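You operate a simulated robot arm through the tools that you are given. There is no shell and no other tool. Be economical: measure what you need, move in short steps, check, and stop when the job is done.

You are at the controls of a simulated two-armed robot. One attempt, no reset.

JOB
Hold the small grey bin on the trolley deck steady with one hand and put the valve cup from the trolley deck in it with the other.

Only the result counts: the job must be done as asked and must still hold three seconds after the hand-in. Knocking over, shifting, dropping, spilling or breaking anything else fails it.

ROBOT AND FRAMES
Two 7-joint arms with two-finger parallel grippers on one trunk, on a base that drives. Base frame: it is fixed to the floor where the robot stands at the start and does not move with it; the origin is under the middle of the robot, x ahead of it, y to its left, z up. Units: m, degrees, N and s.
The left shoulder is at the start at [0.111, 0.174, 1.082], the right one opposite. With the tool pointing down near the work surface each hand reaches from about 0.34 to 0.74 m from the robot's upright axis, wherever it stands, measured 20 degrees to its own side. Payload 3.6 kg a hand.
The tool frame of a hand sits at the grasp point between the pads (the TCP): z along the fingers, y along the line on which they close. The tips reach 0.03 m beyond it. Largest opening 0.11 m; finger width 0.02, thickness 0.01; the body of the gripper, 0.048 by 0.112 m, starts 0.055 m behind the TCP.
Orientation is that of the tool frame in the base frame, as a unit quaternion [w, x, y, z]. With the fingers straight down and closing along the base's y, the tool's x points along the base's -x, its y along +y and its z along -z.

CONTROLS
- The arms move only by the tool move_arm. It takes "left_moves", "right_moves" or both (then of equal length, played together; a hand with none holds still); each is one flat list of numbers, 7 for each row, row after row: the opening in per cent of the stroke, from 0 (shut) to 100 (fully open), then the shift along the tool's x, y, z in m, then the turn, a rotation vector about the tool's x, y, z in degrees. In form: [fingers, dx, dy, dz, ax, ay, az, fingers, dx, dy, dz, ax, ay, az, ...]. A call has 1 to 20 rows; each row is the pose to reach, as a shift and turn from the pose commanded when the call began, along the tool's axes at that moment. A row lasts 0.2 s, in which the tool goes at most 0.05 m and 8.6 degrees; a call with a longer step from one row to the next is refused whole, and so is a gripper value outside its range. A pose out of reach is approached as far as the arm can. The call stops where the force on the tool passes 40 N (or 10 N more than at its start, if that is more) or the arm is blocked; 0.2 s more then pass. The fingers move at their own pace (about 0.153 m/s each) and stop on an object; they squeeze with about 27 N. The grip force told is the motor's: it shows also when the fingers shut on nothing. Time passes only in rows, and 0.2 s behind the last, so rows that repeat a pose let the fingers close. The reply holds the time, the measured pose of the TCP, the force on the tool along the base axes, the opening and the grip force, in the units named above and with some noise, with the torque about the TCP (base axes, N m) and any sound that the robot's microphone picked up.
- Cameras (640 x 400 px; columns grow to the right, rows downward): "scene" is now at [0.2091, 0.0416, 1.2646]; the picture's right is [0.44, -0.90, -0.00], its down [-0.44, -0.22, -0.87] and it looks along [0.78, 0.39, -0.49] (base axes); focal length 214 px, centre (320, 200). "left" rides on the left gripper at [0.072, -0.017, -0.103] in its tool frame; the picture's right is [0.23, 0.97, 0.00], its down [-0.76, 0.18, -0.62] and it looks along [-0.61, 0.14, 0.78] (tool axes); focal length 222 px, centre (320, 200). "right" rides on the right gripper at [0.072, 0.017, -0.103] in its tool frame; the picture's right is [-0.23, 0.97, 0.00], its down [-0.76, -0.18, -0.62] and it looks along [-0.61, -0.14, 0.78] (tool axes); focal length 222 px, centre (320, 200). There is no depth. A picture from a camera that has moved, and an enlarged one, comes with that camera's place and axes in the base frame and with its lens.
- capture(camera): a new picture of that camera. The clock stands still meanwhile.
- raise_lower(by): slides the trunk up (or, below 0, down) by that many m; the arms and the scene camera ride with it, the base frame stays. It gives what a move gives, with no picture.
- drive_base(legs): drives the robot by 1 to 6 legs, each [ahead, left, turn to the left] in m, m and degrees, along the robot's own axes; the way and the turn of a leg run together, so that a leg with both is an arc; at most 1.5 m and 180 degrees a leg. The arms and the cameras ride along, it lands a little off, and it stops where it bumps. It gives what a move gives.
- head_to(pan, tilt): turns the head with the scene camera to pan (to the left, within 86 degrees either way) and tilt (down, from -29 to 69), counted from straight ahead of the robot. It gives what a move gives.
- close_up(camera, box): a new picture of the part [left, top, right, bottom] of that camera's present view, enlarged. The clock stands still meanwhile.
- sign_off(): hands the job in; it is judged then, once.

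Go step by step. Nothing tells you exact positions but the pictures and the camera data: compare them with the known pose of the tool, close in by small moves and look again before you grip or let go. The budget is 120 turns and 108 pictures, counting those below and the enlarged ones. Unless the task says otherwise, let go and move clear before handing in, and close with one line.

The tools are called after "Emit:" as name(argument=value, ...) on one line, values as JSON. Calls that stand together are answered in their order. move_arm: Moves the arms, as the interface text tells. Its arguments: {"type":"object","properties":{"left_moves":{"type":"array","items":{"type":"number"}},"right_moves":{"type":"array","items":{"type":"number"}}},"required":[]} The other tools are called the same way: raise_lower (by) slides the trunk up or down; drive_base (legs) drives the base; head_to (pan, tilt) turns the head that bears the scene camera; capture (camera) takes a picture; close_up (camera, box) takes an enlarged picture of a part of a camera's view; sign_off () hands the job in.

At the start:

```text
t: 0.0
left_tcp_pos: [0.3319, 0.4847, 1.1153]
left_ee_rot: [0.0, 0.0, 1.0, 0.001]
left_wrist_force: [0.9, 0.6, -0.2]
left_torque: [0.01, 0.0, -0.01]
left_opening: 0.1099
left_gripper_force: 0.0
right_tcp_pos: [0.479, 0.0125, 1.1086]
right_ee_rot: [-0.001, 0.001, 1.0, 0.0]
right_wrist_force: [-0.1, 0.6, -1.0]
right_torque: [-0.02, -0.04, -0.04]
right_opening: 0.1102
right_gripper_force: 0.0
trunk travel left (down, up): [-0.2, 0.563]
robot x, y, heading: [0.0009, 0.0017, 0.2]
head pan, tilt: [26.4, 29.5]
```

scene: 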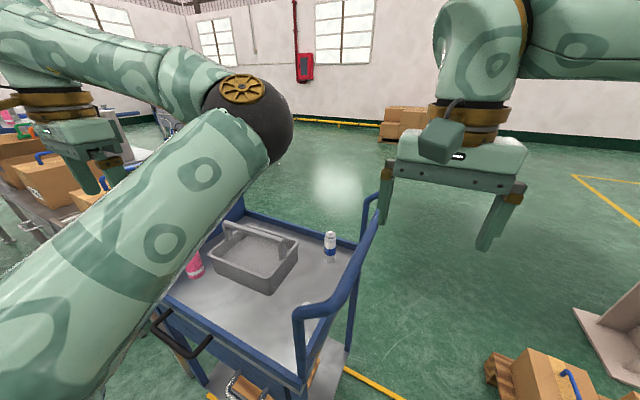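
right: 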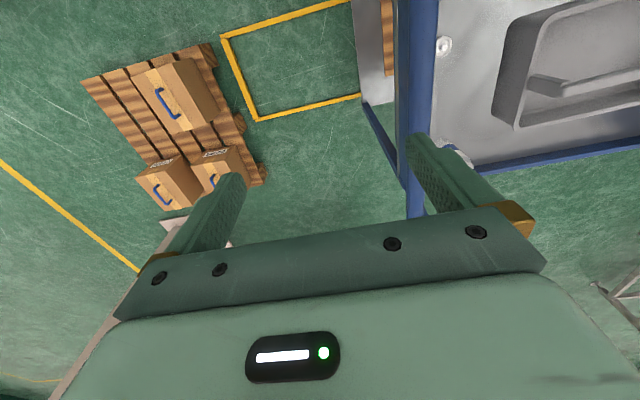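
left: 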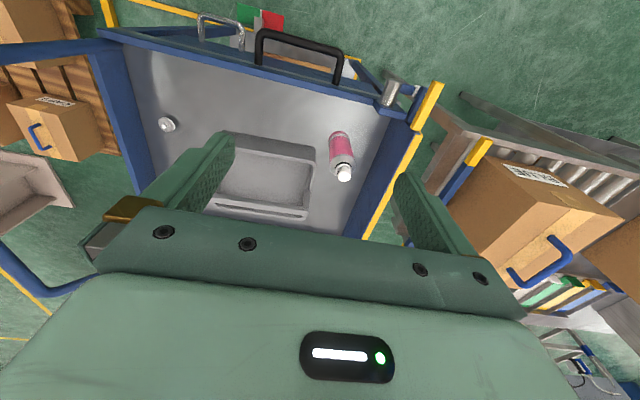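

I see a blue trolley ahead-left with a grey bin with a handle, a pink bottle and a small blue/white item. I'll look closer before moving.

Emit:
close_up(camera="scene", box=[150, 190, 390, 390])

Emit:
close_up(camera="left", box=[90, 10, 440, 240])

Emit:
close_up(camera="right", box=[360, 0, 640, 200])

```text
2.00 times, centred on (270, 290) of scene
camera zoom: at [0.2091, 0.0416, 1.2646], right [0.44, -0.9, 0.0], down [-0.44, -0.22, -0.87], along [0.78, 0.39, -0.49], focal length 429 px, centre (420, 20)
```

zoom: 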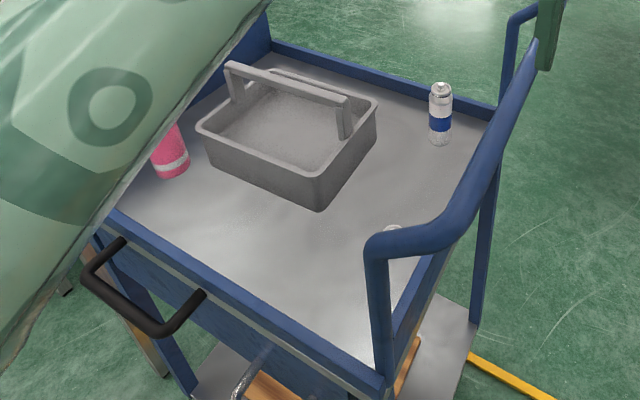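

```text
1.74 times, centred on (265, 125) of left
camera zoom: at [0.2597, 0.4658, 1.2188], right [-0.23, 0.97, 0.0], down [0.76, 0.18, 0.62], along [0.61, 0.14, -0.78], focal length 386 px, centre (416, 330)
```

zoom: 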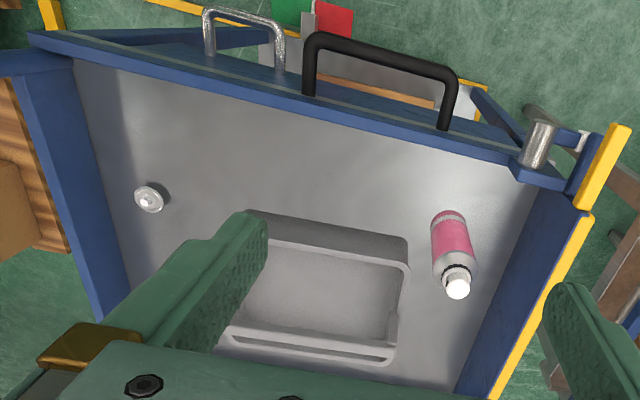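

```text
2.00 times, centred on (500, 100) of right
camera zoom: at [0.4054, 0.0284, 1.2106], right [0.23, 0.97, 0.0], down [0.76, -0.18, 0.62], along [0.61, -0.14, -0.78], focal length 444 px, centre (-40, 400)
```

zoom: 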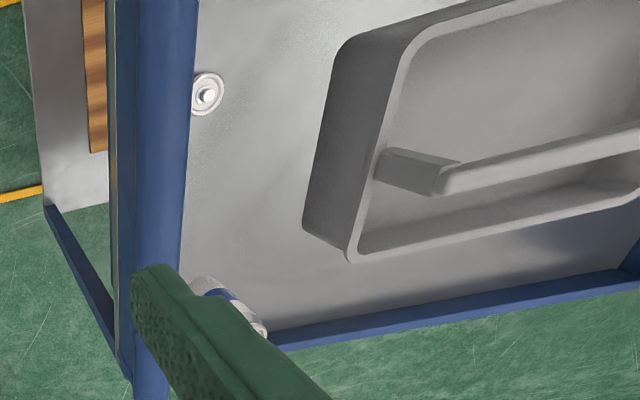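

The valve cup is the small flanged round piece near [0.48, 0.21, 0.78], the bin centre about [0.60, 0.41]. I'll shift the base left 0.15 m so both are within reach, then look again.

Emit:
drive_base(legs=[[0, 0.15, 0]])

Emit:
head_to(pan=12, tilt=45)

Emit:
capture(camera="scene")

Emit:
capture(camera="right")

Emit:
capture(camera="left")

```text
t: 1.4
left_tcp_pos: [0.3322, 0.6365, 1.114]
left_ee_rot: [0.0, 0.001, 1.0, -0.001]
left_wrist_force: [-0.6, 0.3, -0.5]
left_torque: [-0.05, 0.01, -0.01]
left_opening: 0.11
left_gripper_force: 0.0
right_tcp_pos: [0.4789, 0.1638, 1.1074]
right_ee_rot: [-0.002, 0.001, 1.0, 0.0]
right_wrist_force: [0.7, 0.6, -0.4]
right_torque: [-0.03, 0.03, -0.01]
right_opening: 0.1101
right_gripper_force: 0.0
trunk travel left (down, up): [-0.2, 0.563]
robot x, y, heading: [0.0011, 0.151, -0.1]
head pan, tilt: [26.4, 29.5]
```

```text
t: 2.1
left_tcp_pos: [0.3322, 0.6349, 1.1149]
left_ee_rot: [0.001, 0.001, 1.0, 0.0]
left_wrist_force: [0.0, -0.4, -0.7]
left_torque: [0.0, -0.01, 0.01]
left_opening: 0.1103
left_gripper_force: 0.0
right_tcp_pos: [0.4784, 0.1624, 1.1074]
right_ee_rot: [-0.001, 0.001, 1.0, 0.0]
right_wrist_force: [-1.1, 0.0, 0.2]
right_torque: [0.01, -0.04, -0.03]
right_opening: 0.1101
right_gripper_force: 0.1
trunk travel left (down, up): [-0.2, 0.563]
robot x, y, heading: [0.0055, 0.1506, 0.1]
head pan, tilt: [12.0, 45.0]
```

```text
101 pictures are left
camera scene: at [0.2076, 0.1685, 1.2413], right [0.21, -0.98, 0.0], down [-0.69, -0.15, -0.71], along [0.69, 0.15, -0.71], focal length 214 px, centre (320, 200)
```

scene: 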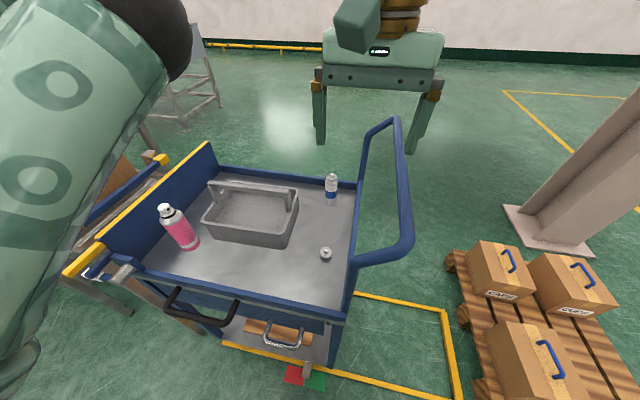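

```text
100 pictures are left
camera right: at [0.4056, 0.1784, 1.2106], right [0.23, 0.97, 0.0], down [0.76, -0.18, 0.62], along [0.61, -0.14, -0.78], focal length 222 px, centre (320, 200)
```

right: 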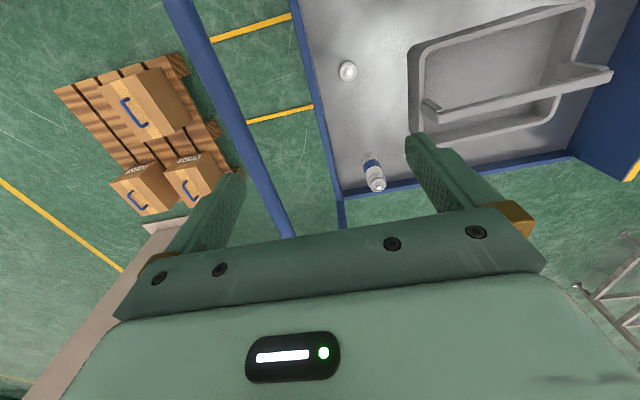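

```text
99 pictures are left
camera left: at [0.2606, 0.616, 1.2188], right [-0.23, 0.97, 0.0], down [0.76, 0.18, 0.62], along [0.61, 0.14, -0.78], focal length 222 px, centre (320, 200)
```

left: 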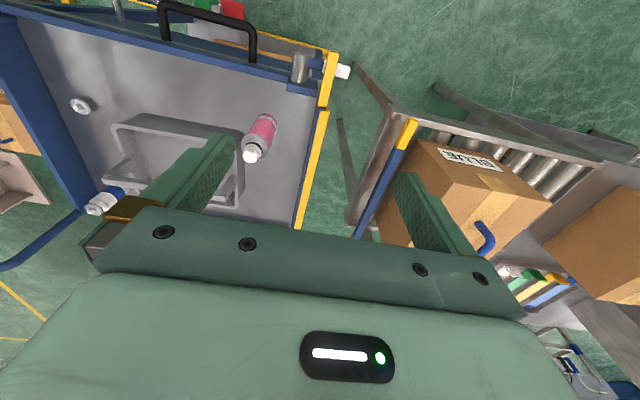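

The push hoop on the right stands up to z≈1.03 at y≈0.09, so the right arm must avoid it; I now plan left hand for the cup, right hand for the bin wall. Zooming in for geometry.

Emit:
close_up(camera="scene", box=[140, 150, 380, 300])

Emit:
close_up(camera="right", box=[320, 0, 640, 200])

Emit:
close_up(camera="left", box=[20, 20, 340, 220])

```text
2.67 times, centred on (260, 225) of scene
camera zoom: at [0.2076, 0.1685, 1.2413], right [0.21, -0.98, 0.0], down [-0.69, -0.15, -0.71], along [0.69, 0.15, -0.71], focal length 572 px, centre (480, 133)
```

zoom: 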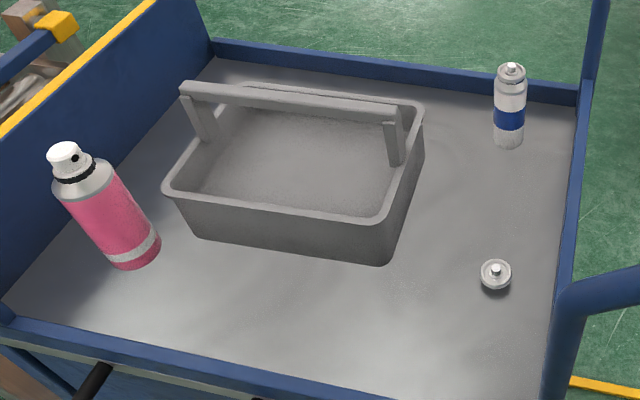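

```text
2.00 times, centred on (480, 100) of right
camera zoom: at [0.4056, 0.1784, 1.2106], right [0.23, 0.97, 0.0], down [0.76, -0.18, 0.62], along [0.61, -0.14, -0.78], focal length 444 px, centre (0, 400)
```

zoom: 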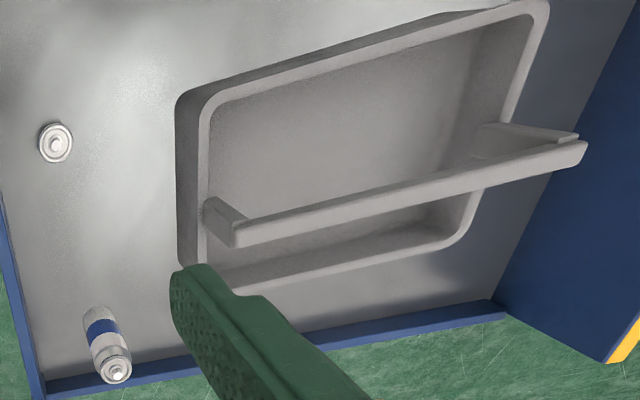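

```text
2.00 times, centred on (180, 120) of left
camera zoom: at [0.2606, 0.616, 1.2188], right [-0.23, 0.97, 0.0], down [0.76, 0.18, 0.62], along [0.61, 0.14, -0.78], focal length 444 px, centre (600, 360)
```

zoom: 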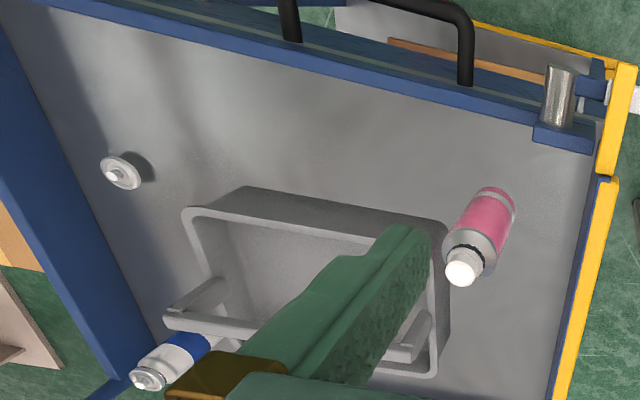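

Estimates: cup top [0.481, 0.210, 0.787]; bin rim x 0.465–0.615, y 0.31–0.51, z 0.85, with a handle bar along y at x≈0.535, z≈0.92. I'll clear the right hand up and to the right, and bring the left hand above the cup at height.

Emit:
move_arm(left_moves=[100, -0.0149, -0.0425, 0, 0, 0, 0, 100, -0.0298, -0.085, 0, 0, 0, 0, 100, -0.0447, -0.1275, 0, 0, 0, 0, 100, -0.0596, -0.17, 0, 0, 0, 0, 100, -0.0745, -0.2125, 0, 0, 0, 0, 100, -0.0894, -0.255, 0, 0, 0, 0, 100, -0.1043, -0.2975, 0, 0, 0, 0, 100, -0.1192, -0.34, 0, 0, 0, 0, 100, -0.1341, -0.3825, 0, 0, 0, 0, 100, -0.149, -0.425, 0, 0, 0, 0], right_moves=[100, 0, 0, -0.045, 0, 0, 0, 100, 0, 0, -0.09, 0, 0, 0, 100, 0, -0.045, -0.1, 0, 0, 0, 100, 0, -0.09, -0.1, 0, 0, 0, 100, 0, -0.135, -0.1, 0, 0, 0, 100, 0, -0.18, -0.1, 0, 0, 0, 100, 0, -0.225, -0.1, 0, 0, 0, 100, 0, -0.27, -0.1, 0, 0, 0, 100, 0, -0.3, -0.1, 0, 0, 0, 100, 0, -0.3, -0.1, 0, 0, 0])

Emit:
capture(camera="left")

Emit:
capture(camera="scene")

```text
t: 4.3
left_tcp_pos: [0.4888, 0.5201, 1.1671]
left_ee_rot: [0.0, 0.0, 1.0, -0.001]
left_wrist_force: [0.3, 0.4, 1.1]
left_torque: [-0.05, 0.0, -0.01]
left_opening: 0.1102
left_gripper_force: 0.1
left hand out of reach, approached as far as the arm can: row 3, 4, 5, 6, 7, 8, 9, 10
right_tcp_pos: [0.4707, -0.0734, 1.1571]
right_ee_rot: [0.0, 0.012, 1.0, 0.004]
right_wrist_force: [0.6, 0.9, -0.4]
right_torque: [-0.02, -0.02, 0.0]
right_opening: 0.1099
right_gripper_force: 0.0
right hand out of reach, approached as far as the arm can: row 6, 7, 8, 9, 10
trunk travel left (down, up): [-0.2, 0.563]
robot x, y, heading: [-0.0009, 0.1522, -0.2]
head pan, tilt: [12.0, 45.0]
```

```text
95 pictures are left
camera left: at [0.4172, 0.5013, 1.2705], right [-0.23, 0.97, 0.0], down [0.76, 0.18, 0.62], along [0.61, 0.14, -0.78], focal length 222 px, centre (320, 200)
```

left: 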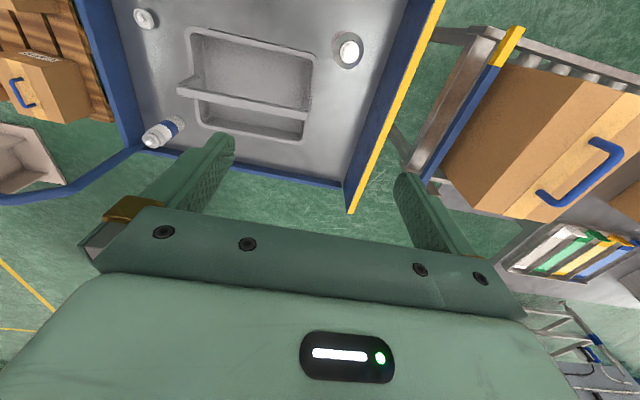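

```text
94 pictures are left
camera scene: at [0.2072, 0.1707, 1.2413], right [0.21, -0.98, 0.0], down [-0.69, -0.15, -0.71], along [0.69, 0.15, -0.71], focal length 214 px, centre (320, 200)
```

scene: 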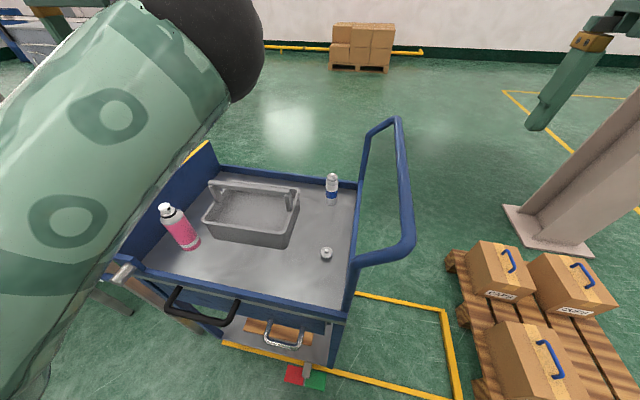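

At this height the arms are too high relative to the shoulders. I'll raise the trunk so the hands can travel above the handle with better reach and clear the hoop.

Emit:
raise_lower(by=0.2)

```text
t: 6.5
left_tcp_pos: [0.4829, 0.5166, 1.3574]
left_ee_rot: [-0.001, 0.001, 1.0, 0.0]
left_wrist_force: [-0.5, 0.2, -0.7]
left_torque: [0.02, -0.01, 0.0]
left_opening: 0.11
left_gripper_force: 0.0
right_tcp_pos: [0.3885, -0.0761, 1.4221]
right_ee_rot: [0.09, 0.012, 0.996, 0.005]
right_wrist_force: [0.8, -0.2, -0.6]
right_torque: [0.0, -0.03, 0.0]
right_opening: 0.11
right_gripper_force: 0.0
trunk travel left (down, up): [-0.4, 0.363]
robot x, y, heading: [0.0029, 0.1498, -0.0]
head pan, tilt: [12.0, 45.0]
```

Lower the left hand first to a workable height relative to its shoulder and see the commanded reference.

Emit:
move_arm(left_moves=[100, 0, 0, 0.045, 0, 0, 0, 100, 0, 0, 0.09, 0, 0, 0, 100, 0, 0, 0.135, 0, 0, 0, 100, 0, 0, 0.18, 0, 0, 0, 100, 0, 0, 0.225, 0, 0, 0, 100, 0, 0, 0.25, 0, 0, 0])

```text
t: 7.9
left_tcp_pos: [0.4833, 0.5166, 1.108]
left_ee_rot: [0.0, 0.0, 1.0, 0.0]
left_wrist_force: [0.1, -0.9, 0.2]
left_torque: [0.02, 0.03, 0.02]
left_opening: 0.11
left_gripper_force: 0.1
right_tcp_pos: [0.3879, -0.0756, 1.4234]
right_ee_rot: [0.091, 0.01, 0.996, 0.006]
right_wrist_force: [-0.2, 0.2, -0.4]
right_torque: [0.04, 0.0, -0.05]
right_opening: 0.1101
right_gripper_force: 0.0
trunk travel left (down, up): [-0.4, 0.363]
robot x, y, heading: [0.0011, 0.152, -0.2]
head pan, tilt: [12.0, 45.0]
```

Now sideways to above the cup.

Emit:
move_arm(left_moves=[100, 0, -0.044, 0, 0, 0, 0, 100, 0, -0.088, 0, 0, 0, 0, 100, 0, -0.132, 0, 0, 0, 0, 100, 0, -0.176, 0, 0, 0, 0, 100, 0, -0.22, 0, 0, 0, 0, 100, 0, -0.264, 0, 0, 0, 0, 100, 0.002, -0.306, 0, 0, 0, 0])

Emit:
capture(camera="left")

Emit:
capture(camera="scene")

```text
t: 9.5
left_tcp_pos: [0.5533, 0.2052, 1.0553]
left_ee_rot: [-0.002, 0.0, 1.0, 0.001]
left_wrist_force: [1.1, -0.5, 0.3]
left_torque: [0.05, -0.02, 0.0]
left_opening: 0.1102
left_gripper_force: 0.1
left hand out of reach, approached as far as the arm can: row 1, 2, 3, 4, 5, 6, 7
right_tcp_pos: [0.3873, -0.0779, 1.4229]
right_ee_rot: [0.091, 0.011, 0.996, 0.008]
right_wrist_force: [0.6, 0.2, -0.3]
right_torque: [0.06, 0.02, 0.02]
right_opening: 0.11
right_gripper_force: 0.0
trunk travel left (down, up): [-0.4, 0.363]
robot x, y, heading: [-0.0009, 0.1527, -0.1]
head pan, tilt: [12.0, 45.0]
```

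```text
93 pictures are left
camera left: at [0.481, 0.1859, 1.1588], right [-0.23, 0.97, 0.0], down [0.76, 0.17, 0.62], along [0.61, 0.14, -0.78], focal length 222 px, centre (320, 200)
```

left: 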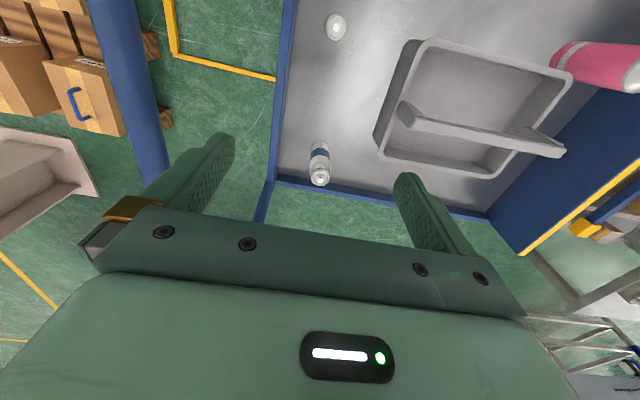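

```text
92 pictures are left
camera scene: at [0.1245, 0.1648, 1.446], right [0.21, -0.98, 0.0], down [-0.69, -0.14, -0.71], along [0.69, 0.15, -0.71], focal length 214 px, centre (320, 200)
```

scene: 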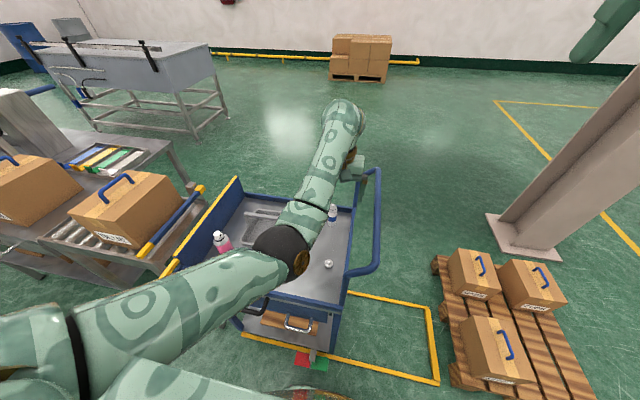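

The left elbow hangs low and near the trolley. I'll raise the trunk further so the arm reaches down more steeply.

Emit:
raise_lower(by=0.2)

Emit:
capture(camera="scene")

```text
t: 11.7
left_tcp_pos: [0.5494, 0.2067, 1.2572]
left_ee_rot: [0.0, 0.0, 1.0, 0.0]
left_wrist_force: [0.4, -0.9, 0.5]
left_torque: [0.01, 0.02, 0.0]
left_opening: 0.11
left_gripper_force: 0.0
right_tcp_pos: [0.3614, -0.0769, 1.6426]
right_ee_rot: [0.117, 0.014, 0.993, 0.009]
right_wrist_force: [-0.2, -0.6, 0.7]
right_torque: [-0.02, -0.01, -0.04]
right_opening: 0.11
right_gripper_force: 0.0
trunk travel left (down, up): [-0.6, 0.163]
robot x, y, heading: [0.0022, 0.1507, -0.0]
head pan, tilt: [12.0, 45.0]
```

```text
91 pictures are left
camera scene: at [0.0943, 0.1682, 1.6469], right [0.21, -0.98, 0.0], down [-0.69, -0.15, -0.71], along [0.69, 0.15, -0.71], focal length 214 px, centre (320, 200)
```

scene: 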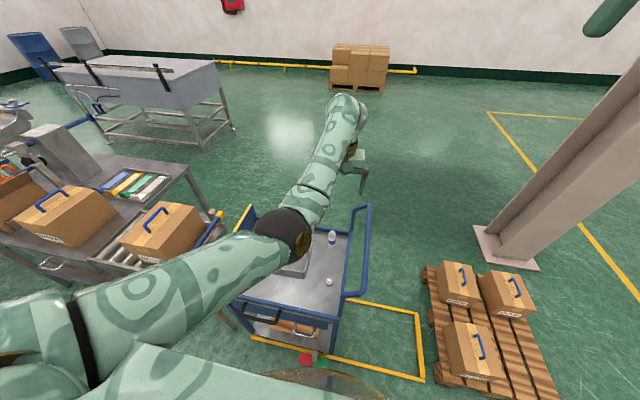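

Now descend the left hand to about z=1.05 above the cup.

Emit:
move_arm(left_moves=[100, 0, 0, 0.045, 0, 0, 0, 100, 0, 0, 0.09, 0, 0, 0, 100, 0.02, 0, 0.13, 0, 0, 0, 100, 0.045, 0.001, 0.17, 0, 0, 0, 100, 0.068, 0.003, 0.205, 0, 0, 0])

Emit:
capture(camera="left")

Emit:
capture(camera="scene")

```text
t: 13.0
left_tcp_pos: [0.555, 0.2284, 1.1352]
left_ee_rot: [0.089, -0.013, 0.996, 0.01]
left_wrist_force: [0.6, -0.5, -0.5]
left_torque: [0.01, 0.0, -0.05]
left_opening: 0.1101
left_gripper_force: 0.0
right_tcp_pos: [0.3636, -0.0759, 1.6429]
right_ee_rot: [0.117, 0.015, 0.993, 0.009]
right_wrist_force: [0.1, -0.3, -1.2]
right_torque: [0.0, 0.0, -0.02]
right_opening: 0.1099
right_gripper_force: 0.0
trunk travel left (down, up): [-0.6, 0.163]
robot x, y, heading: [-0.002, 0.1511, -0.0]
head pan, tilt: [12.0, 45.0]
stopped in row 5 (left hand): the arm was blocked; the commanded pose is now the measured one
```

```text
90 pictures are left
camera left: at [0.4661, 0.2061, 1.2232], right [-0.25, 0.97, -0.02], down [0.63, 0.18, 0.75], along [0.73, 0.17, -0.66], focal length 222 px, centre (320, 200)
```

left: 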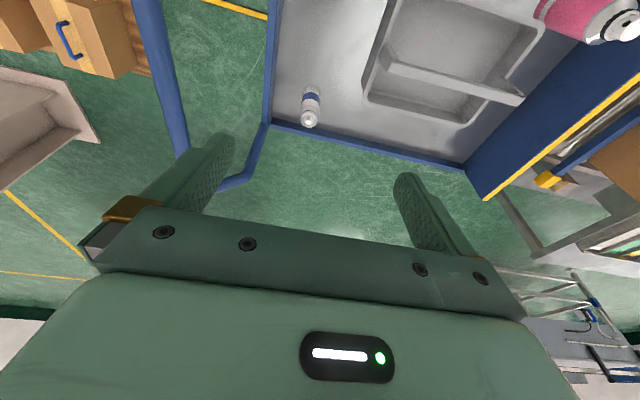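

```text
89 pictures are left
camera scene: at [0.0943, 0.1678, 1.6471], right [0.21, -0.98, 0.0], down [-0.69, -0.15, -0.71], along [0.69, 0.15, -0.71], focal length 214 px, centre (320, 200)
```

scene: 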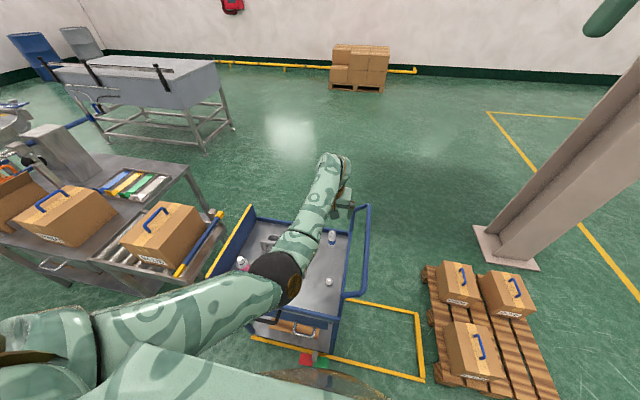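

The wrist is at its bend limit because the arm is too folded. I'll back the base up 0.12 m so the arm is more stretched, then level the hand and lower.

Emit:
drive_base(legs=[[-0.12, 0, 0]])

Emit:
move_arm(left_moves=[100, 0, 0, 0.03, 0.5, 5, 0.7, 100, -0.02, 0, 0.06, 1.1, 10.2, 1.5, 100, -0.03, -0.01, 0.09, 1.1, 10.2, 1.5, 100, -0.03, -0.01, 0.09, 1.1, 10.2, 1.5])

Emit:
capture(camera="left")

Emit:
capture(camera="scene")

```text
t: 14.2
left_tcp_pos: [0.4321, 0.2292, 1.1336]
left_ee_rot: [0.087, -0.012, 0.996, 0.01]
left_wrist_force: [0.2, 0.6, -0.2]
left_torque: [-0.01, -0.02, 0.02]
left_opening: 0.1102
left_gripper_force: 0.1
right_tcp_pos: [0.242, -0.0761, 1.6431]
right_ee_rot: [0.116, 0.015, 0.993, 0.009]
right_wrist_force: [-0.4, -0.4, 0.2]
right_torque: [-0.02, 0.01, -0.01]
right_opening: 0.1102
right_gripper_force: 0.0
trunk travel left (down, up): [-0.6, 0.163]
robot x, y, heading: [-0.121, 0.1523, 0.0]
head pan, tilt: [12.0, 45.0]
```

```text
t: 15.2
left_tcp_pos: [0.4395, 0.2164, 1.0841]
left_ee_rot: [-0.001, 0.0, 1.0, 0.0]
left_wrist_force: [-0.5, 0.7, 0.1]
left_torque: [0.02, 0.03, 0.0]
left_opening: 0.11
left_gripper_force: 0.0
left hand out of reach, approached as far as the arm can: row 2, 3, 4
right_tcp_pos: [0.2421, -0.0763, 1.6414]
right_ee_rot: [0.117, 0.015, 0.993, 0.008]
right_wrist_force: [0.7, 0.9, 0.8]
right_torque: [-0.02, 0.01, 0.0]
right_opening: 0.1103
right_gripper_force: 0.1
trunk travel left (down, up): [-0.6, 0.163]
robot x, y, heading: [-0.1208, 0.1502, -0.2]
head pan, tilt: [12.0, 45.0]
```

```text
88 pictures are left
camera left: at [0.3674, 0.1976, 1.1877], right [-0.23, 0.97, 0.0], down [0.76, 0.18, 0.62], along [0.61, 0.14, -0.78], focal length 222 px, centre (320, 200)
```

left: 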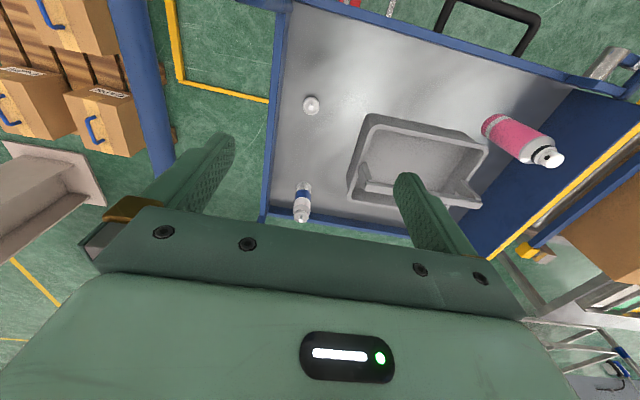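

```text
87 pictures are left
camera scene: at [-0.0259, 0.1688, 1.6469], right [0.21, -0.98, 0.0], down [-0.69, -0.15, -0.71], along [0.69, 0.15, -0.71], focal length 214 px, centre (320, 200)
```

scene: 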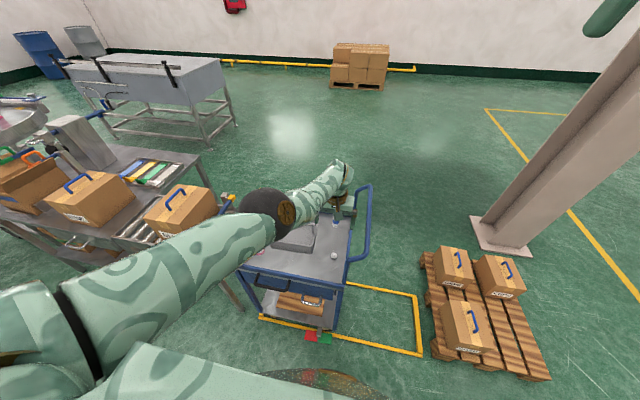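

Level now. Move over the cup and descend to z≈0.95.

Emit:
move_arm(left_moves=[100, -0.02, -0.003, 0.035, 0, 0, 0, 100, -0.041, -0.007, 0.07, 0, 0, 0, 100, -0.041, -0.007, 0.11, 0, 0, 0, 100, -0.041, -0.007, 0.134, 0, 0, 0, 100, -0.041, -0.007, 0.134, 0, 0, 0])

Emit:
capture(camera="left")

Emit:
capture(camera="scene")

```text
t: 16.4
left_tcp_pos: [0.4072, 0.2359, 1.0073]
left_ee_rot: [-0.001, 0.001, 1.0, 0.0]
left_wrist_force: [0.8, -0.2, 0.7]
left_torque: [0.02, -0.02, -0.01]
left_opening: 0.1103
left_gripper_force: 0.0
left hand out of reach, approached as far as the arm can: row 1, 2, 3, 4, 5
right_tcp_pos: [0.2413, -0.0777, 1.6409]
right_ee_rot: [0.117, 0.015, 0.993, 0.009]
right_wrist_force: [-0.2, 0.4, 0.6]
right_torque: [0.04, -0.03, 0.0]
right_opening: 0.1097
right_gripper_force: 0.0
trunk travel left (down, up): [-0.6, 0.163]
robot x, y, heading: [-0.1194, 0.1521, 0.1]
head pan, tilt: [12.0, 45.0]
```

```text
86 pictures are left
camera left: at [0.3357, 0.2163, 1.1111], right [-0.23, 0.97, 0.0], down [0.76, 0.18, 0.62], along [0.61, 0.14, -0.78], focal length 222 px, centre (320, 200)
```

left: 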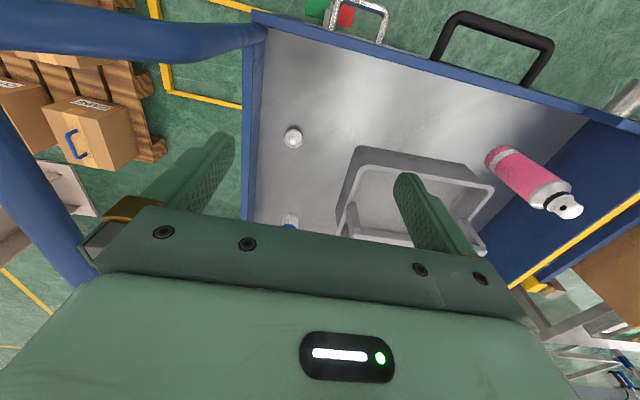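

```text
85 pictures are left
camera scene: at [-0.0272, 0.1674, 1.6471], right [0.21, -0.98, 0.0], down [-0.69, -0.14, -0.71], along [0.69, 0.15, -0.71], focal length 214 px, centre (320, 200)
```

scene: 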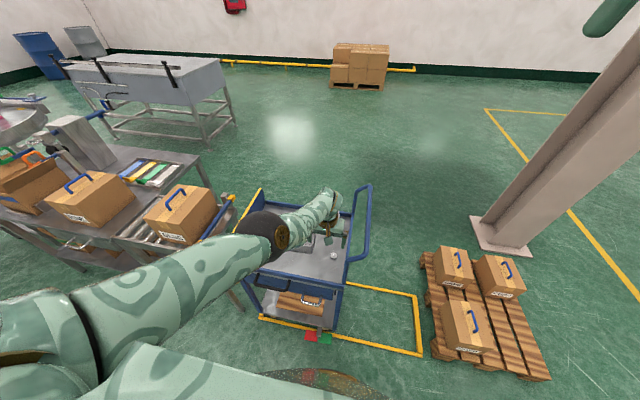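

The arm is now at full stretch. I'll drive ahead 0.07 m (hand carries to over the cup) and lower the trunk a little.

Emit:
drive_base(legs=[[0.07, -0.02, 0]])

Emit:
raise_lower(by=-0.1)

Emit:
capture(camera="left")

Emit:
capture(camera="scene")

```text
t: 17.4
left_tcp_pos: [0.473, 0.2169, 1.0096]
left_ee_rot: [0.001, 0.002, 1.0, 0.0]
left_wrist_force: [0.4, 0.1, -0.1]
left_torque: [0.0, 0.0, 0.0]
left_opening: 0.1099
left_gripper_force: 0.1
right_tcp_pos: [0.3032, -0.0935, 1.6444]
right_ee_rot: [0.119, 0.016, 0.993, 0.008]
right_wrist_force: [-0.1, 0.9, -1.2]
right_torque: [-0.03, -0.05, 0.01]
right_opening: 0.11
right_gripper_force: 0.0
trunk travel left (down, up): [-0.6, 0.163]
robot x, y, heading: [-0.0551, 0.1362, -0.1]
head pan, tilt: [12.0, 45.0]
```

```text
t: 18.8
left_tcp_pos: [0.475, 0.217, 0.9071]
left_ee_rot: [0.0, 0.002, 1.0, 0.001]
left_wrist_force: [0.5, -0.9, 0.9]
left_torque: [-0.01, 0.02, 0.03]
left_opening: 0.1102
left_gripper_force: 0.1
right_tcp_pos: [0.3095, -0.0964, 1.5417]
right_ee_rot: [0.117, 0.016, 0.993, 0.009]
right_wrist_force: [0.2, -0.4, -0.1]
right_torque: [-0.01, 0.05, 0.01]
right_opening: 0.11
right_gripper_force: 0.0
trunk travel left (down, up): [-0.5, 0.263]
robot x, y, heading: [-0.0536, 0.1341, -0.3]
head pan, tilt: [12.0, 45.0]
```

```text
84 pictures are left
camera left: at [0.404, 0.1978, 1.0114], right [-0.22, 0.97, 0.0], down [0.76, 0.17, 0.62], along [0.61, 0.14, -0.78], focal length 222 px, centre (320, 200)
```

left: 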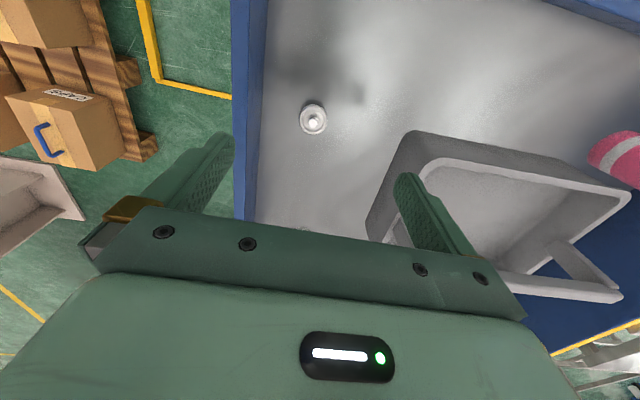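

```text
83 pictures are left
camera scene: at [0.0506, 0.1501, 1.5467], right [0.2, -0.98, 0.0], down [-0.69, -0.14, -0.71], along [0.69, 0.14, -0.71], focal length 214 px, centre (320, 200)
```

scene: 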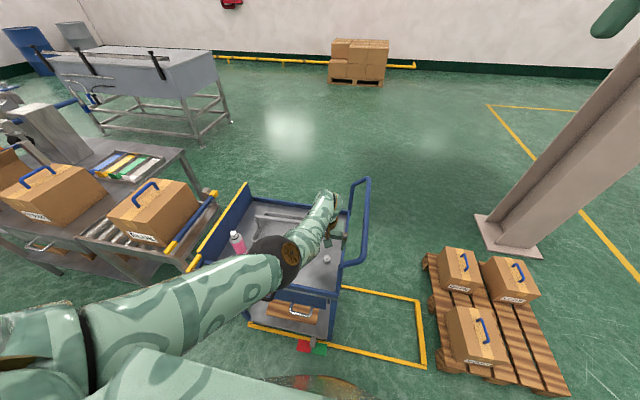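

Hand is above the cup with good arm posture. Align and descend to z≈0.83, then inspect.

Emit:
move_arm(left_moves=[100, -0.003, -0.006, 0.04, 0, 0, 0, 100, -0.005, -0.009, 0.075, 0, 0, 0, 100, -0.005, -0.009, 0.075, 0, 0, 0])

Emit:
capture(camera="left")

Emit:
close_up(camera="scene", box=[230, 170, 390, 270])

```text
t: 19.6
left_tcp_pos: [0.4559, 0.2163, 0.8647]
left_ee_rot: [0.006, 0.0, 1.0, 0.001]
left_wrist_force: [5.5, 5.9, 42.3]
left_torque: [-2.47, 0.06, 0.35]
left_opening: 0.1071
left_gripper_force: 0.1
left hand out of reach, approached as far as the arm can: row 1, 2, 3
right_tcp_pos: [0.3048, -0.0947, 1.5453]
right_ee_rot: [0.119, 0.015, 0.993, 0.009]
right_wrist_force: [-0.3, 0.9, -0.3]
right_torque: [-0.01, 0.02, 0.02]
right_opening: 0.1099
right_gripper_force: 0.0
trunk travel left (down, up): [-0.5, 0.263]
robot x, y, heading: [-0.0535, 0.1321, -0.4]
head pan, tilt: [12.0, 45.0]
```

```text
82 pictures are left
camera left: at [0.383, 0.1977, 0.9678], right [-0.23, 0.97, 0.0], down [0.75, 0.18, 0.63], along [0.62, 0.14, -0.77], focal length 222 px, centre (320, 200)
```

left: 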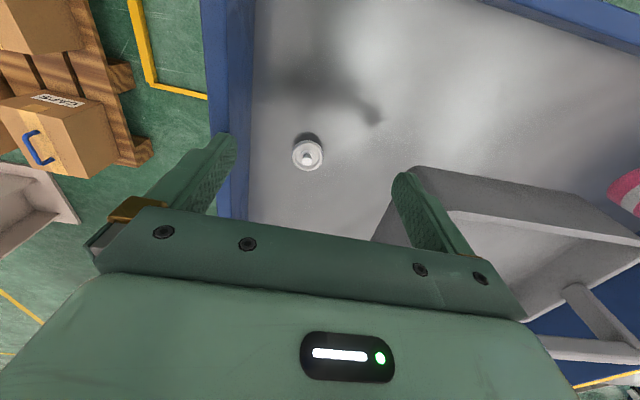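

```text
4.00 times, centred on (310, 220) of scene
camera zoom: at [0.0479, 0.1506, 1.5475], right [0.2, -0.98, 0.0], down [-0.69, -0.14, -0.71], along [0.69, 0.14, -0.71], focal length 858 px, centre (360, 120)
```

zoom: 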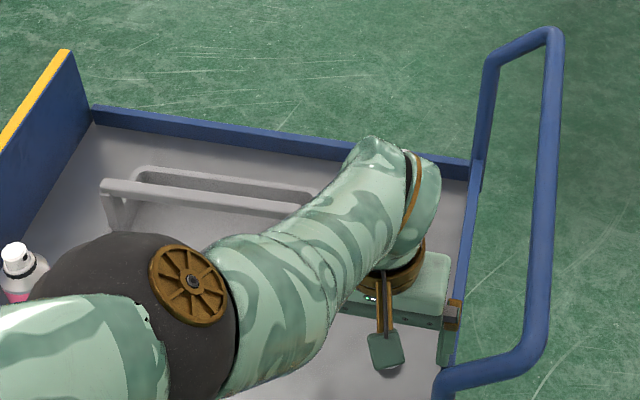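

The right fingertip touched the side lip (lip top ≈0.83). Back up, narrow the fingers.

Emit:
move_arm(left_moves=[100, 0, 0, -0.03, 0, 0, 0, 55, 0, 0, -0.045, 0, 0, 0, 55, 0, 0, -0.045, 0, 0, 0])

Emit:
drive_base(legs=[[0.06, 0, 0.3]])

Emit:
capture(camera="left")

Emit:
capture(camera="scene")

```text
t: 20.4
left_tcp_pos: [0.4697, 0.23, 0.9167]
left_ee_rot: [0.013, -0.006, 1.0, 0.008]
left_wrist_force: [0.5, -0.3, 0.0]
left_torque: [-0.03, -0.01, 0.02]
left_opening: 0.0603
left_gripper_force: 0.1
right_tcp_pos: [0.3091, -0.0964, 1.5424]
right_ee_rot: [0.117, 0.017, 0.993, 0.009]
right_wrist_force: [0.7, -0.2, 0.5]
right_torque: [0.0, 0.02, -0.03]
right_opening: 0.1098
right_gripper_force: 0.1
trunk travel left (down, up): [-0.5, 0.263]
robot x, y, heading: [-0.0563, 0.132, -0.4]
head pan, tilt: [12.0, 45.0]
```

```text
t: 21.3
left_tcp_pos: [0.5243, 0.237, 0.9115]
left_ee_rot: [0.011, -0.009, 1.0, 0.01]
left_wrist_force: [-0.6, -0.4, -0.4]
left_torque: [-0.05, 0.02, 0.0]
left_opening: 0.0604
left_gripper_force: 0.0
right_tcp_pos: [0.3684, -0.0931, 1.5425]
right_ee_rot: [0.118, 0.014, 0.993, 0.01]
right_wrist_force: [0.4, -0.3, -0.2]
right_torque: [-0.03, 0.01, 0.0]
right_opening: 0.1102
right_gripper_force: 0.0
trunk travel left (down, up): [-0.5, 0.263]
robot x, y, heading: [0.0094, 0.1324, -0.1]
head pan, tilt: [12.0, 45.0]
```

```text
80 pictures are left
camera left: at [0.4508, 0.2137, 1.0145], right [-0.24, 0.97, 0.02], down [0.75, 0.18, 0.64], along [0.62, 0.17, -0.77], focal length 222 px, centre (320, 200)
```

left: 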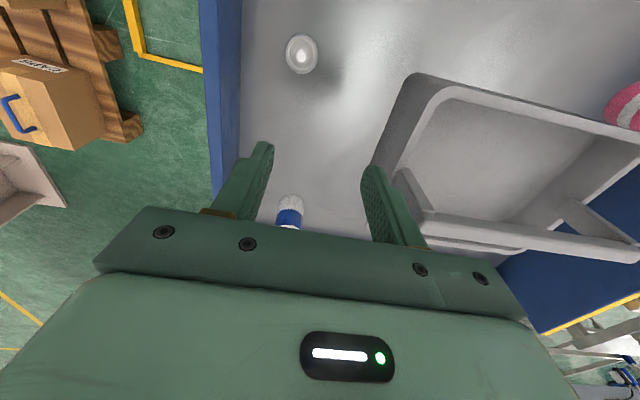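

```text
79 pictures are left
camera scene: at [0.1095, 0.1507, 1.5467], right [0.21, -0.98, 0.0], down [-0.69, -0.15, -0.71], along [0.69, 0.15, -0.71], focal length 214 px, centre (320, 200)
```

scene: 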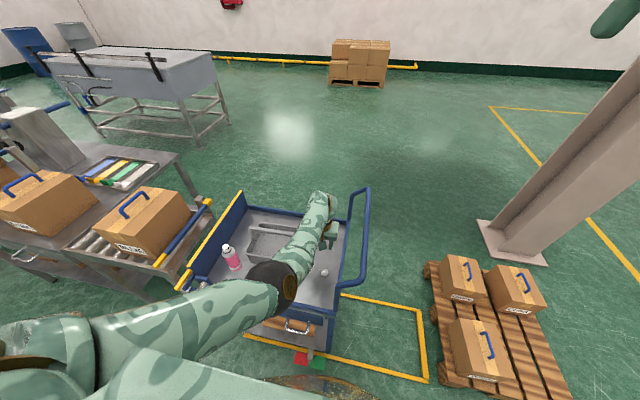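

Cup unchanged at [0.480, 0.208]. Align above it with narrower fingers and go to z≈0.86.

Emit:
move_arm(left_moves=[48, 0.022, -0.014, 0.015, 0.6, 0.6, 0.5, 48, 0.043, -0.027, 0.03, 1.1, 1.2, 1, 48, 0.043, -0.027, 0.05, 1.1, 1.2, 1, 48, 0.043, -0.027, 0.05, 1.1, 1.2, 1])

Emit:
capture(camera="left")

Emit:
close_up(camera="scene", box=[200, 180, 400, 305])

```text
t: 22.0
left_tcp_pos: [0.5568, 0.2316, 0.941]
left_ee_rot: [0.071, -0.012, 0.997, 0.012]
left_wrist_force: [-0.2, 1.1, -0.1]
left_torque: [0.0, 0.0, -0.02]
left_opening: 0.0527
left_gripper_force: 0.0
right_tcp_pos: [0.3703, -0.0941, 1.5421]
right_ee_rot: [0.116, 0.015, 0.993, 0.008]
right_wrist_force: [-0.6, 0.0, -0.2]
right_torque: [0.01, 0.03, 0.01]
right_opening: 0.11
right_gripper_force: 0.0
trunk travel left (down, up): [-0.5, 0.263]
robot x, y, heading: [0.007, 0.1329, -0.2]
head pan, tilt: [12.0, 45.0]
stopped in row 3 (left hand): the arm was blocked; the commanded pose is now the measured one
```

```text
78 pictures are left
camera left: at [0.4719, 0.2083, 1.0332], right [-0.25, 0.97, -0.01], down [0.66, 0.18, 0.73], along [0.71, 0.18, -0.68], focal length 222 px, centre (320, 200)
```

left: 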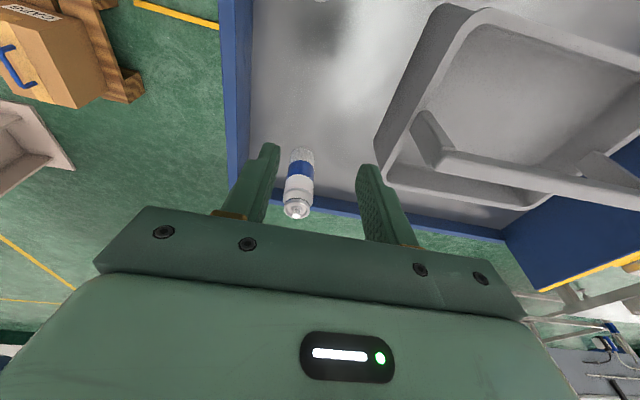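

```text
3.20 times, centred on (300, 242) of scene
camera zoom: at [0.112, 0.151, 1.5464], right [0.21, -0.98, 0.0], down [-0.69, -0.15, -0.71], along [0.69, 0.15, -0.71], focal length 686 px, centre (384, 64)
```

zoom: 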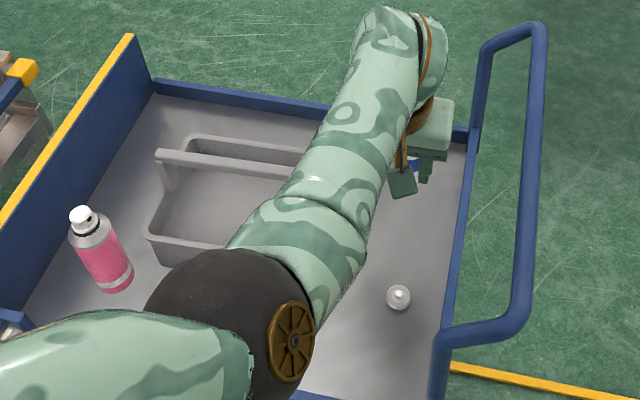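

The arm is near its limits because the trunk is too high. I'll back off slightly, lift and level the hand, and step the trunk back down.

Emit:
drive_base(legs=[[-0.08, 0, 0]])

Emit:
move_arm(left_moves=[48, 0, 0, -0.02, 0.7, 4, 0.7, 48, 0.01, 0, -0.05, 1.4, 8.1, 1.4, 48, 0.015, 0, -0.08, 1.4, 8.1, 1.4, 48, 0.015, 0, -0.1, 1.4, 8.1, 1.4])

Emit:
raise_lower(by=-0.1)

```text
t: 23.1
left_tcp_pos: [0.4711, 0.2319, 0.9424]
left_ee_rot: [0.073, -0.013, 0.997, 0.012]
left_wrist_force: [-0.1, -0.2, 0.0]
left_torque: [0.03, -0.02, 0.01]
left_opening: 0.0527
left_gripper_force: 0.0
right_tcp_pos: [0.286, -0.0935, 1.5427]
right_ee_rot: [0.118, 0.014, 0.993, 0.008]
right_wrist_force: [-0.2, 0.5, -0.3]
right_torque: [-0.02, -0.02, 0.0]
right_opening: 0.11
right_gripper_force: 0.1
trunk travel left (down, up): [-0.5, 0.263]
robot x, y, heading: [-0.0734, 0.1329, -0.1]
head pan, tilt: [12.0, 45.0]
```

```text
t: 24.1
left_tcp_pos: [0.4556, 0.2402, 1.0507]
left_ee_rot: [0.014, -0.008, 1.0, 0.005]
left_wrist_force: [0.9, 0.0, -1.0]
left_torque: [0.02, -0.01, 0.0]
left_opening: 0.0528
left_gripper_force: 0.0
right_tcp_pos: [0.288, -0.0937, 1.5429]
right_ee_rot: [0.118, 0.014, 0.993, 0.008]
right_wrist_force: [-0.9, 0.3, 0.0]
right_torque: [-0.02, 0.01, -0.01]
right_opening: 0.1101
right_gripper_force: 0.1
trunk travel left (down, up): [-0.5, 0.263]
robot x, y, heading: [-0.0725, 0.1332, 0.1]
head pan, tilt: [12.0, 45.0]
```

```text
t: 25.4
left_tcp_pos: [0.4579, 0.2439, 0.951]
left_ee_rot: [0.016, -0.011, 1.0, 0.007]
left_wrist_force: [-1.7, -0.3, -0.3]
left_torque: [-0.03, -0.05, 0.01]
left_opening: 0.0527
left_gripper_force: 0.0
right_tcp_pos: [0.2871, -0.0929, 1.4417]
right_ee_rot: [0.119, 0.014, 0.993, 0.008]
right_wrist_force: [-0.4, 1.1, 0.1]
right_torque: [0.02, -0.02, 0.03]
right_opening: 0.1101
right_gripper_force: 0.0
trunk travel left (down, up): [-0.4, 0.363]
robot x, y, heading: [-0.0738, 0.1308, -0.3]
head pan, tilt: [12.0, 45.0]
```

Repeat one more step: hand up, trunk down.

Emit:
move_arm(left_moves=[48, 0, 0, -0.04, 0.5, 1, 0.5, 48, 0, -0.01, -0.08, 1, 2, 1, 48, 0, -0.01, -0.09, 1, 2, 1, 48, 0, -0.01, -0.09, 1, 2, 1])

Emit:
raise_lower(by=-0.1)

Emit:
capture(camera="scene")

Emit:
capture(camera="left")

```text
t: 26.4
left_tcp_pos: [0.4586, 0.2157, 1.0167]
left_ee_rot: [-0.015, 0.009, 1.0, -0.01]
left_wrist_force: [0.1, 0.6, 0.0]
left_torque: [0.04, 0.02, -0.04]
left_opening: 0.0527
left_gripper_force: 0.1
left hand out of reach, approached as far as the arm can: row 2, 3, 4
right_tcp_pos: [0.2882, -0.0936, 1.4424]
right_ee_rot: [0.118, 0.014, 0.993, 0.009]
right_wrist_force: [1.1, 0.1, 0.8]
right_torque: [0.03, -0.01, 0.06]
right_opening: 0.1098
right_gripper_force: 0.1
trunk travel left (down, up): [-0.4, 0.363]
robot x, y, heading: [-0.0739, 0.1314, 0.1]
head pan, tilt: [12.0, 45.0]
```

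```text
t: 27.8
left_tcp_pos: [0.4632, 0.2152, 0.8812]
left_ee_rot: [-0.052, 0.007, 0.999, -0.009]
left_wrist_force: [-0.6, 0.0, 0.3]
left_torque: [0.0, -0.01, 0.0]
left_opening: 0.0527
left_gripper_force: 0.0
right_tcp_pos: [0.2865, -0.0934, 1.3423]
right_ee_rot: [0.117, 0.013, 0.993, 0.009]
right_wrist_force: [-0.1, -0.9, 0.2]
right_torque: [-0.01, -0.02, 0.03]
right_opening: 0.11
right_gripper_force: 0.0
trunk travel left (down, up): [-0.3, 0.463]
robot x, y, heading: [-0.0724, 0.1308, -0.0]
head pan, tilt: [12.0, 45.0]
```

```text
76 pictures are left
camera scene: at [0.0836, 0.1506, 1.3447], right [0.21, -0.98, 0.0], down [-0.69, -0.15, -0.71], along [0.69, 0.15, -0.71], focal length 214 px, centre (320, 200)
```

scene: 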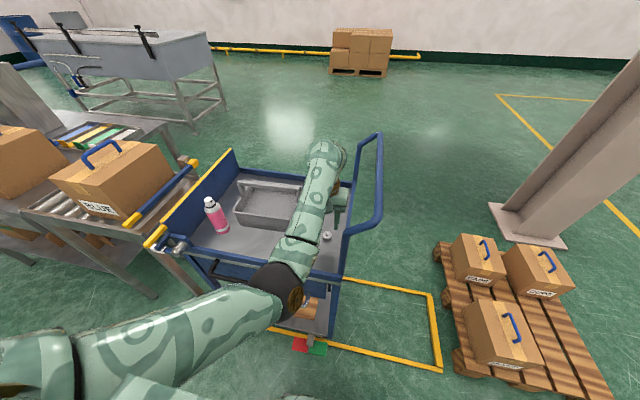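

```text
75 pictures are left
camera left: at [0.4021, 0.2001, 0.9919], right [-0.21, 0.98, 0.0], down [0.82, 0.18, 0.54], along [0.53, 0.12, -0.84], focal length 222 px, centre (320, 200)
```

left: 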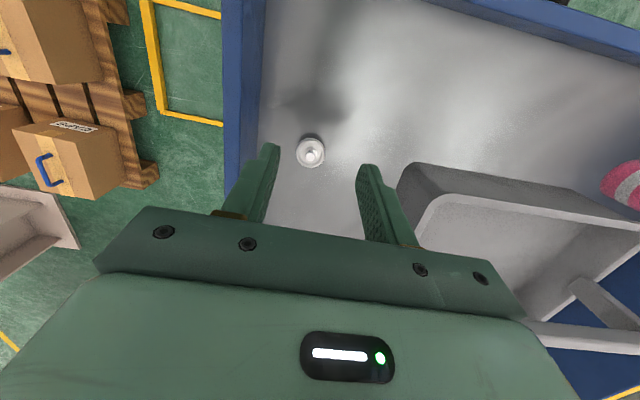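

The elbow hangs low here. I'll go back up with the trunk, then re-seat the base so the cup lies straight ahead of the left shoulder with the arm nearly stretched.

Emit:
raise_lower(by=0.1)

Emit:
move_arm(left_moves=[48, 0, 0.03, -0.01, -0.5, -3, -0.4, 48, 0, 0.06, -0.02, -1, -6, -0.8, 48, 0, 0.09, -0.02, -1, -6, -0.8, 48, 0, 0.09, -0.02, -1, -6, -0.8])

```text
t: 29.1
left_tcp_pos: [0.4636, 0.2163, 0.981]
left_ee_rot: [-0.053, 0.007, 0.999, -0.009]
left_wrist_force: [0.2, 0.5, 0.1]
left_torque: [0.02, 0.0, 0.01]
left_opening: 0.0528
left_gripper_force: 0.2
right_tcp_pos: [0.289, -0.0944, 1.4421]
right_ee_rot: [0.116, 0.013, 0.993, 0.008]
right_wrist_force: [0.0, -0.6, 0.7]
right_torque: [0.02, 0.03, -0.04]
right_opening: 0.1101
right_gripper_force: 0.1
trunk travel left (down, up): [-0.4, 0.363]
robot x, y, heading: [-0.0783, 0.136, -0.1]
head pan, tilt: [12.0, 45.0]
```

```text
t: 30.1
left_tcp_pos: [0.4668, 0.309, 0.9973]
left_ee_rot: [0.001, 0.001, 1.0, 0.0]
left_wrist_force: [0.4, 0.9, 0.0]
left_torque: [0.02, 0.01, 0.0]
left_opening: 0.0525
left_gripper_force: 0.0
right_tcp_pos: [0.2868, -0.0938, 1.4431]
right_ee_rot: [0.118, 0.013, 0.993, 0.009]
right_wrist_force: [-0.6, 0.0, -0.2]
right_torque: [-0.03, 0.02, 0.01]
right_opening: 0.1099
right_gripper_force: 0.1
trunk travel left (down, up): [-0.4, 0.363]
robot x, y, heading: [-0.0708, 0.1357, -0.1]
head pan, tilt: [12.0, 45.0]
```

That moved freely, so having the cup on the arm's own side helps. Drive right 0.10 m to put the hand over the cup.

Emit:
drive_base(legs=[[0.012, -0.1, 0]])

Emit:
capture(camera="left")

Emit:
capture(camera="scene")

```text
t: 31.2
left_tcp_pos: [0.4787, 0.2087, 0.9963]
left_ee_rot: [0.002, 0.0, 1.0, 0.0]
left_wrist_force: [0.1, -0.3, -0.2]
left_torque: [0.03, 0.02, -0.02]
left_opening: 0.053
left_gripper_force: 0.0
right_tcp_pos: [0.2985, -0.1943, 1.4417]
right_ee_rot: [0.118, 0.013, 0.993, 0.01]
right_wrist_force: [-0.2, -0.6, -0.1]
right_torque: [0.02, 0.0, -0.04]
right_opening: 0.1101
right_gripper_force: 0.0
trunk travel left (down, up): [-0.4, 0.363]
robot x, y, heading: [-0.0635, 0.0318, 0.0]
head pan, tilt: [12.0, 45.0]
```

```text
74 pictures are left
camera left: at [0.4069, 0.1903, 1.1006], right [-0.23, 0.97, 0.0], down [0.76, 0.18, 0.62], along [0.61, 0.14, -0.78], focal length 222 px, centre (320, 200)
```

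left: 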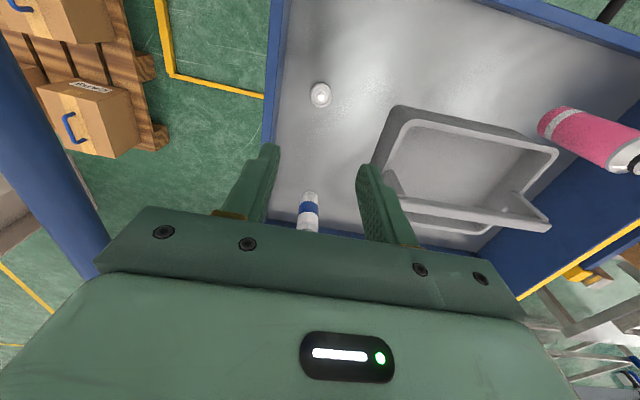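

```text
73 pictures are left
camera scene: at [0.0615, 0.0503, 1.4459], right [0.21, -0.98, 0.0], down [-0.69, -0.15, -0.71], along [0.69, 0.15, -0.71], focal length 214 px, centre (320, 200)
```

scene: 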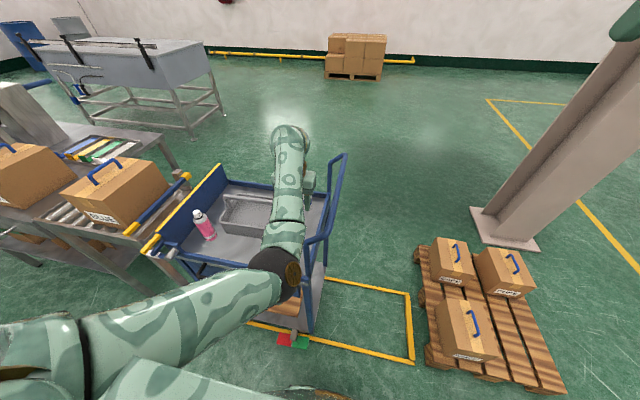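

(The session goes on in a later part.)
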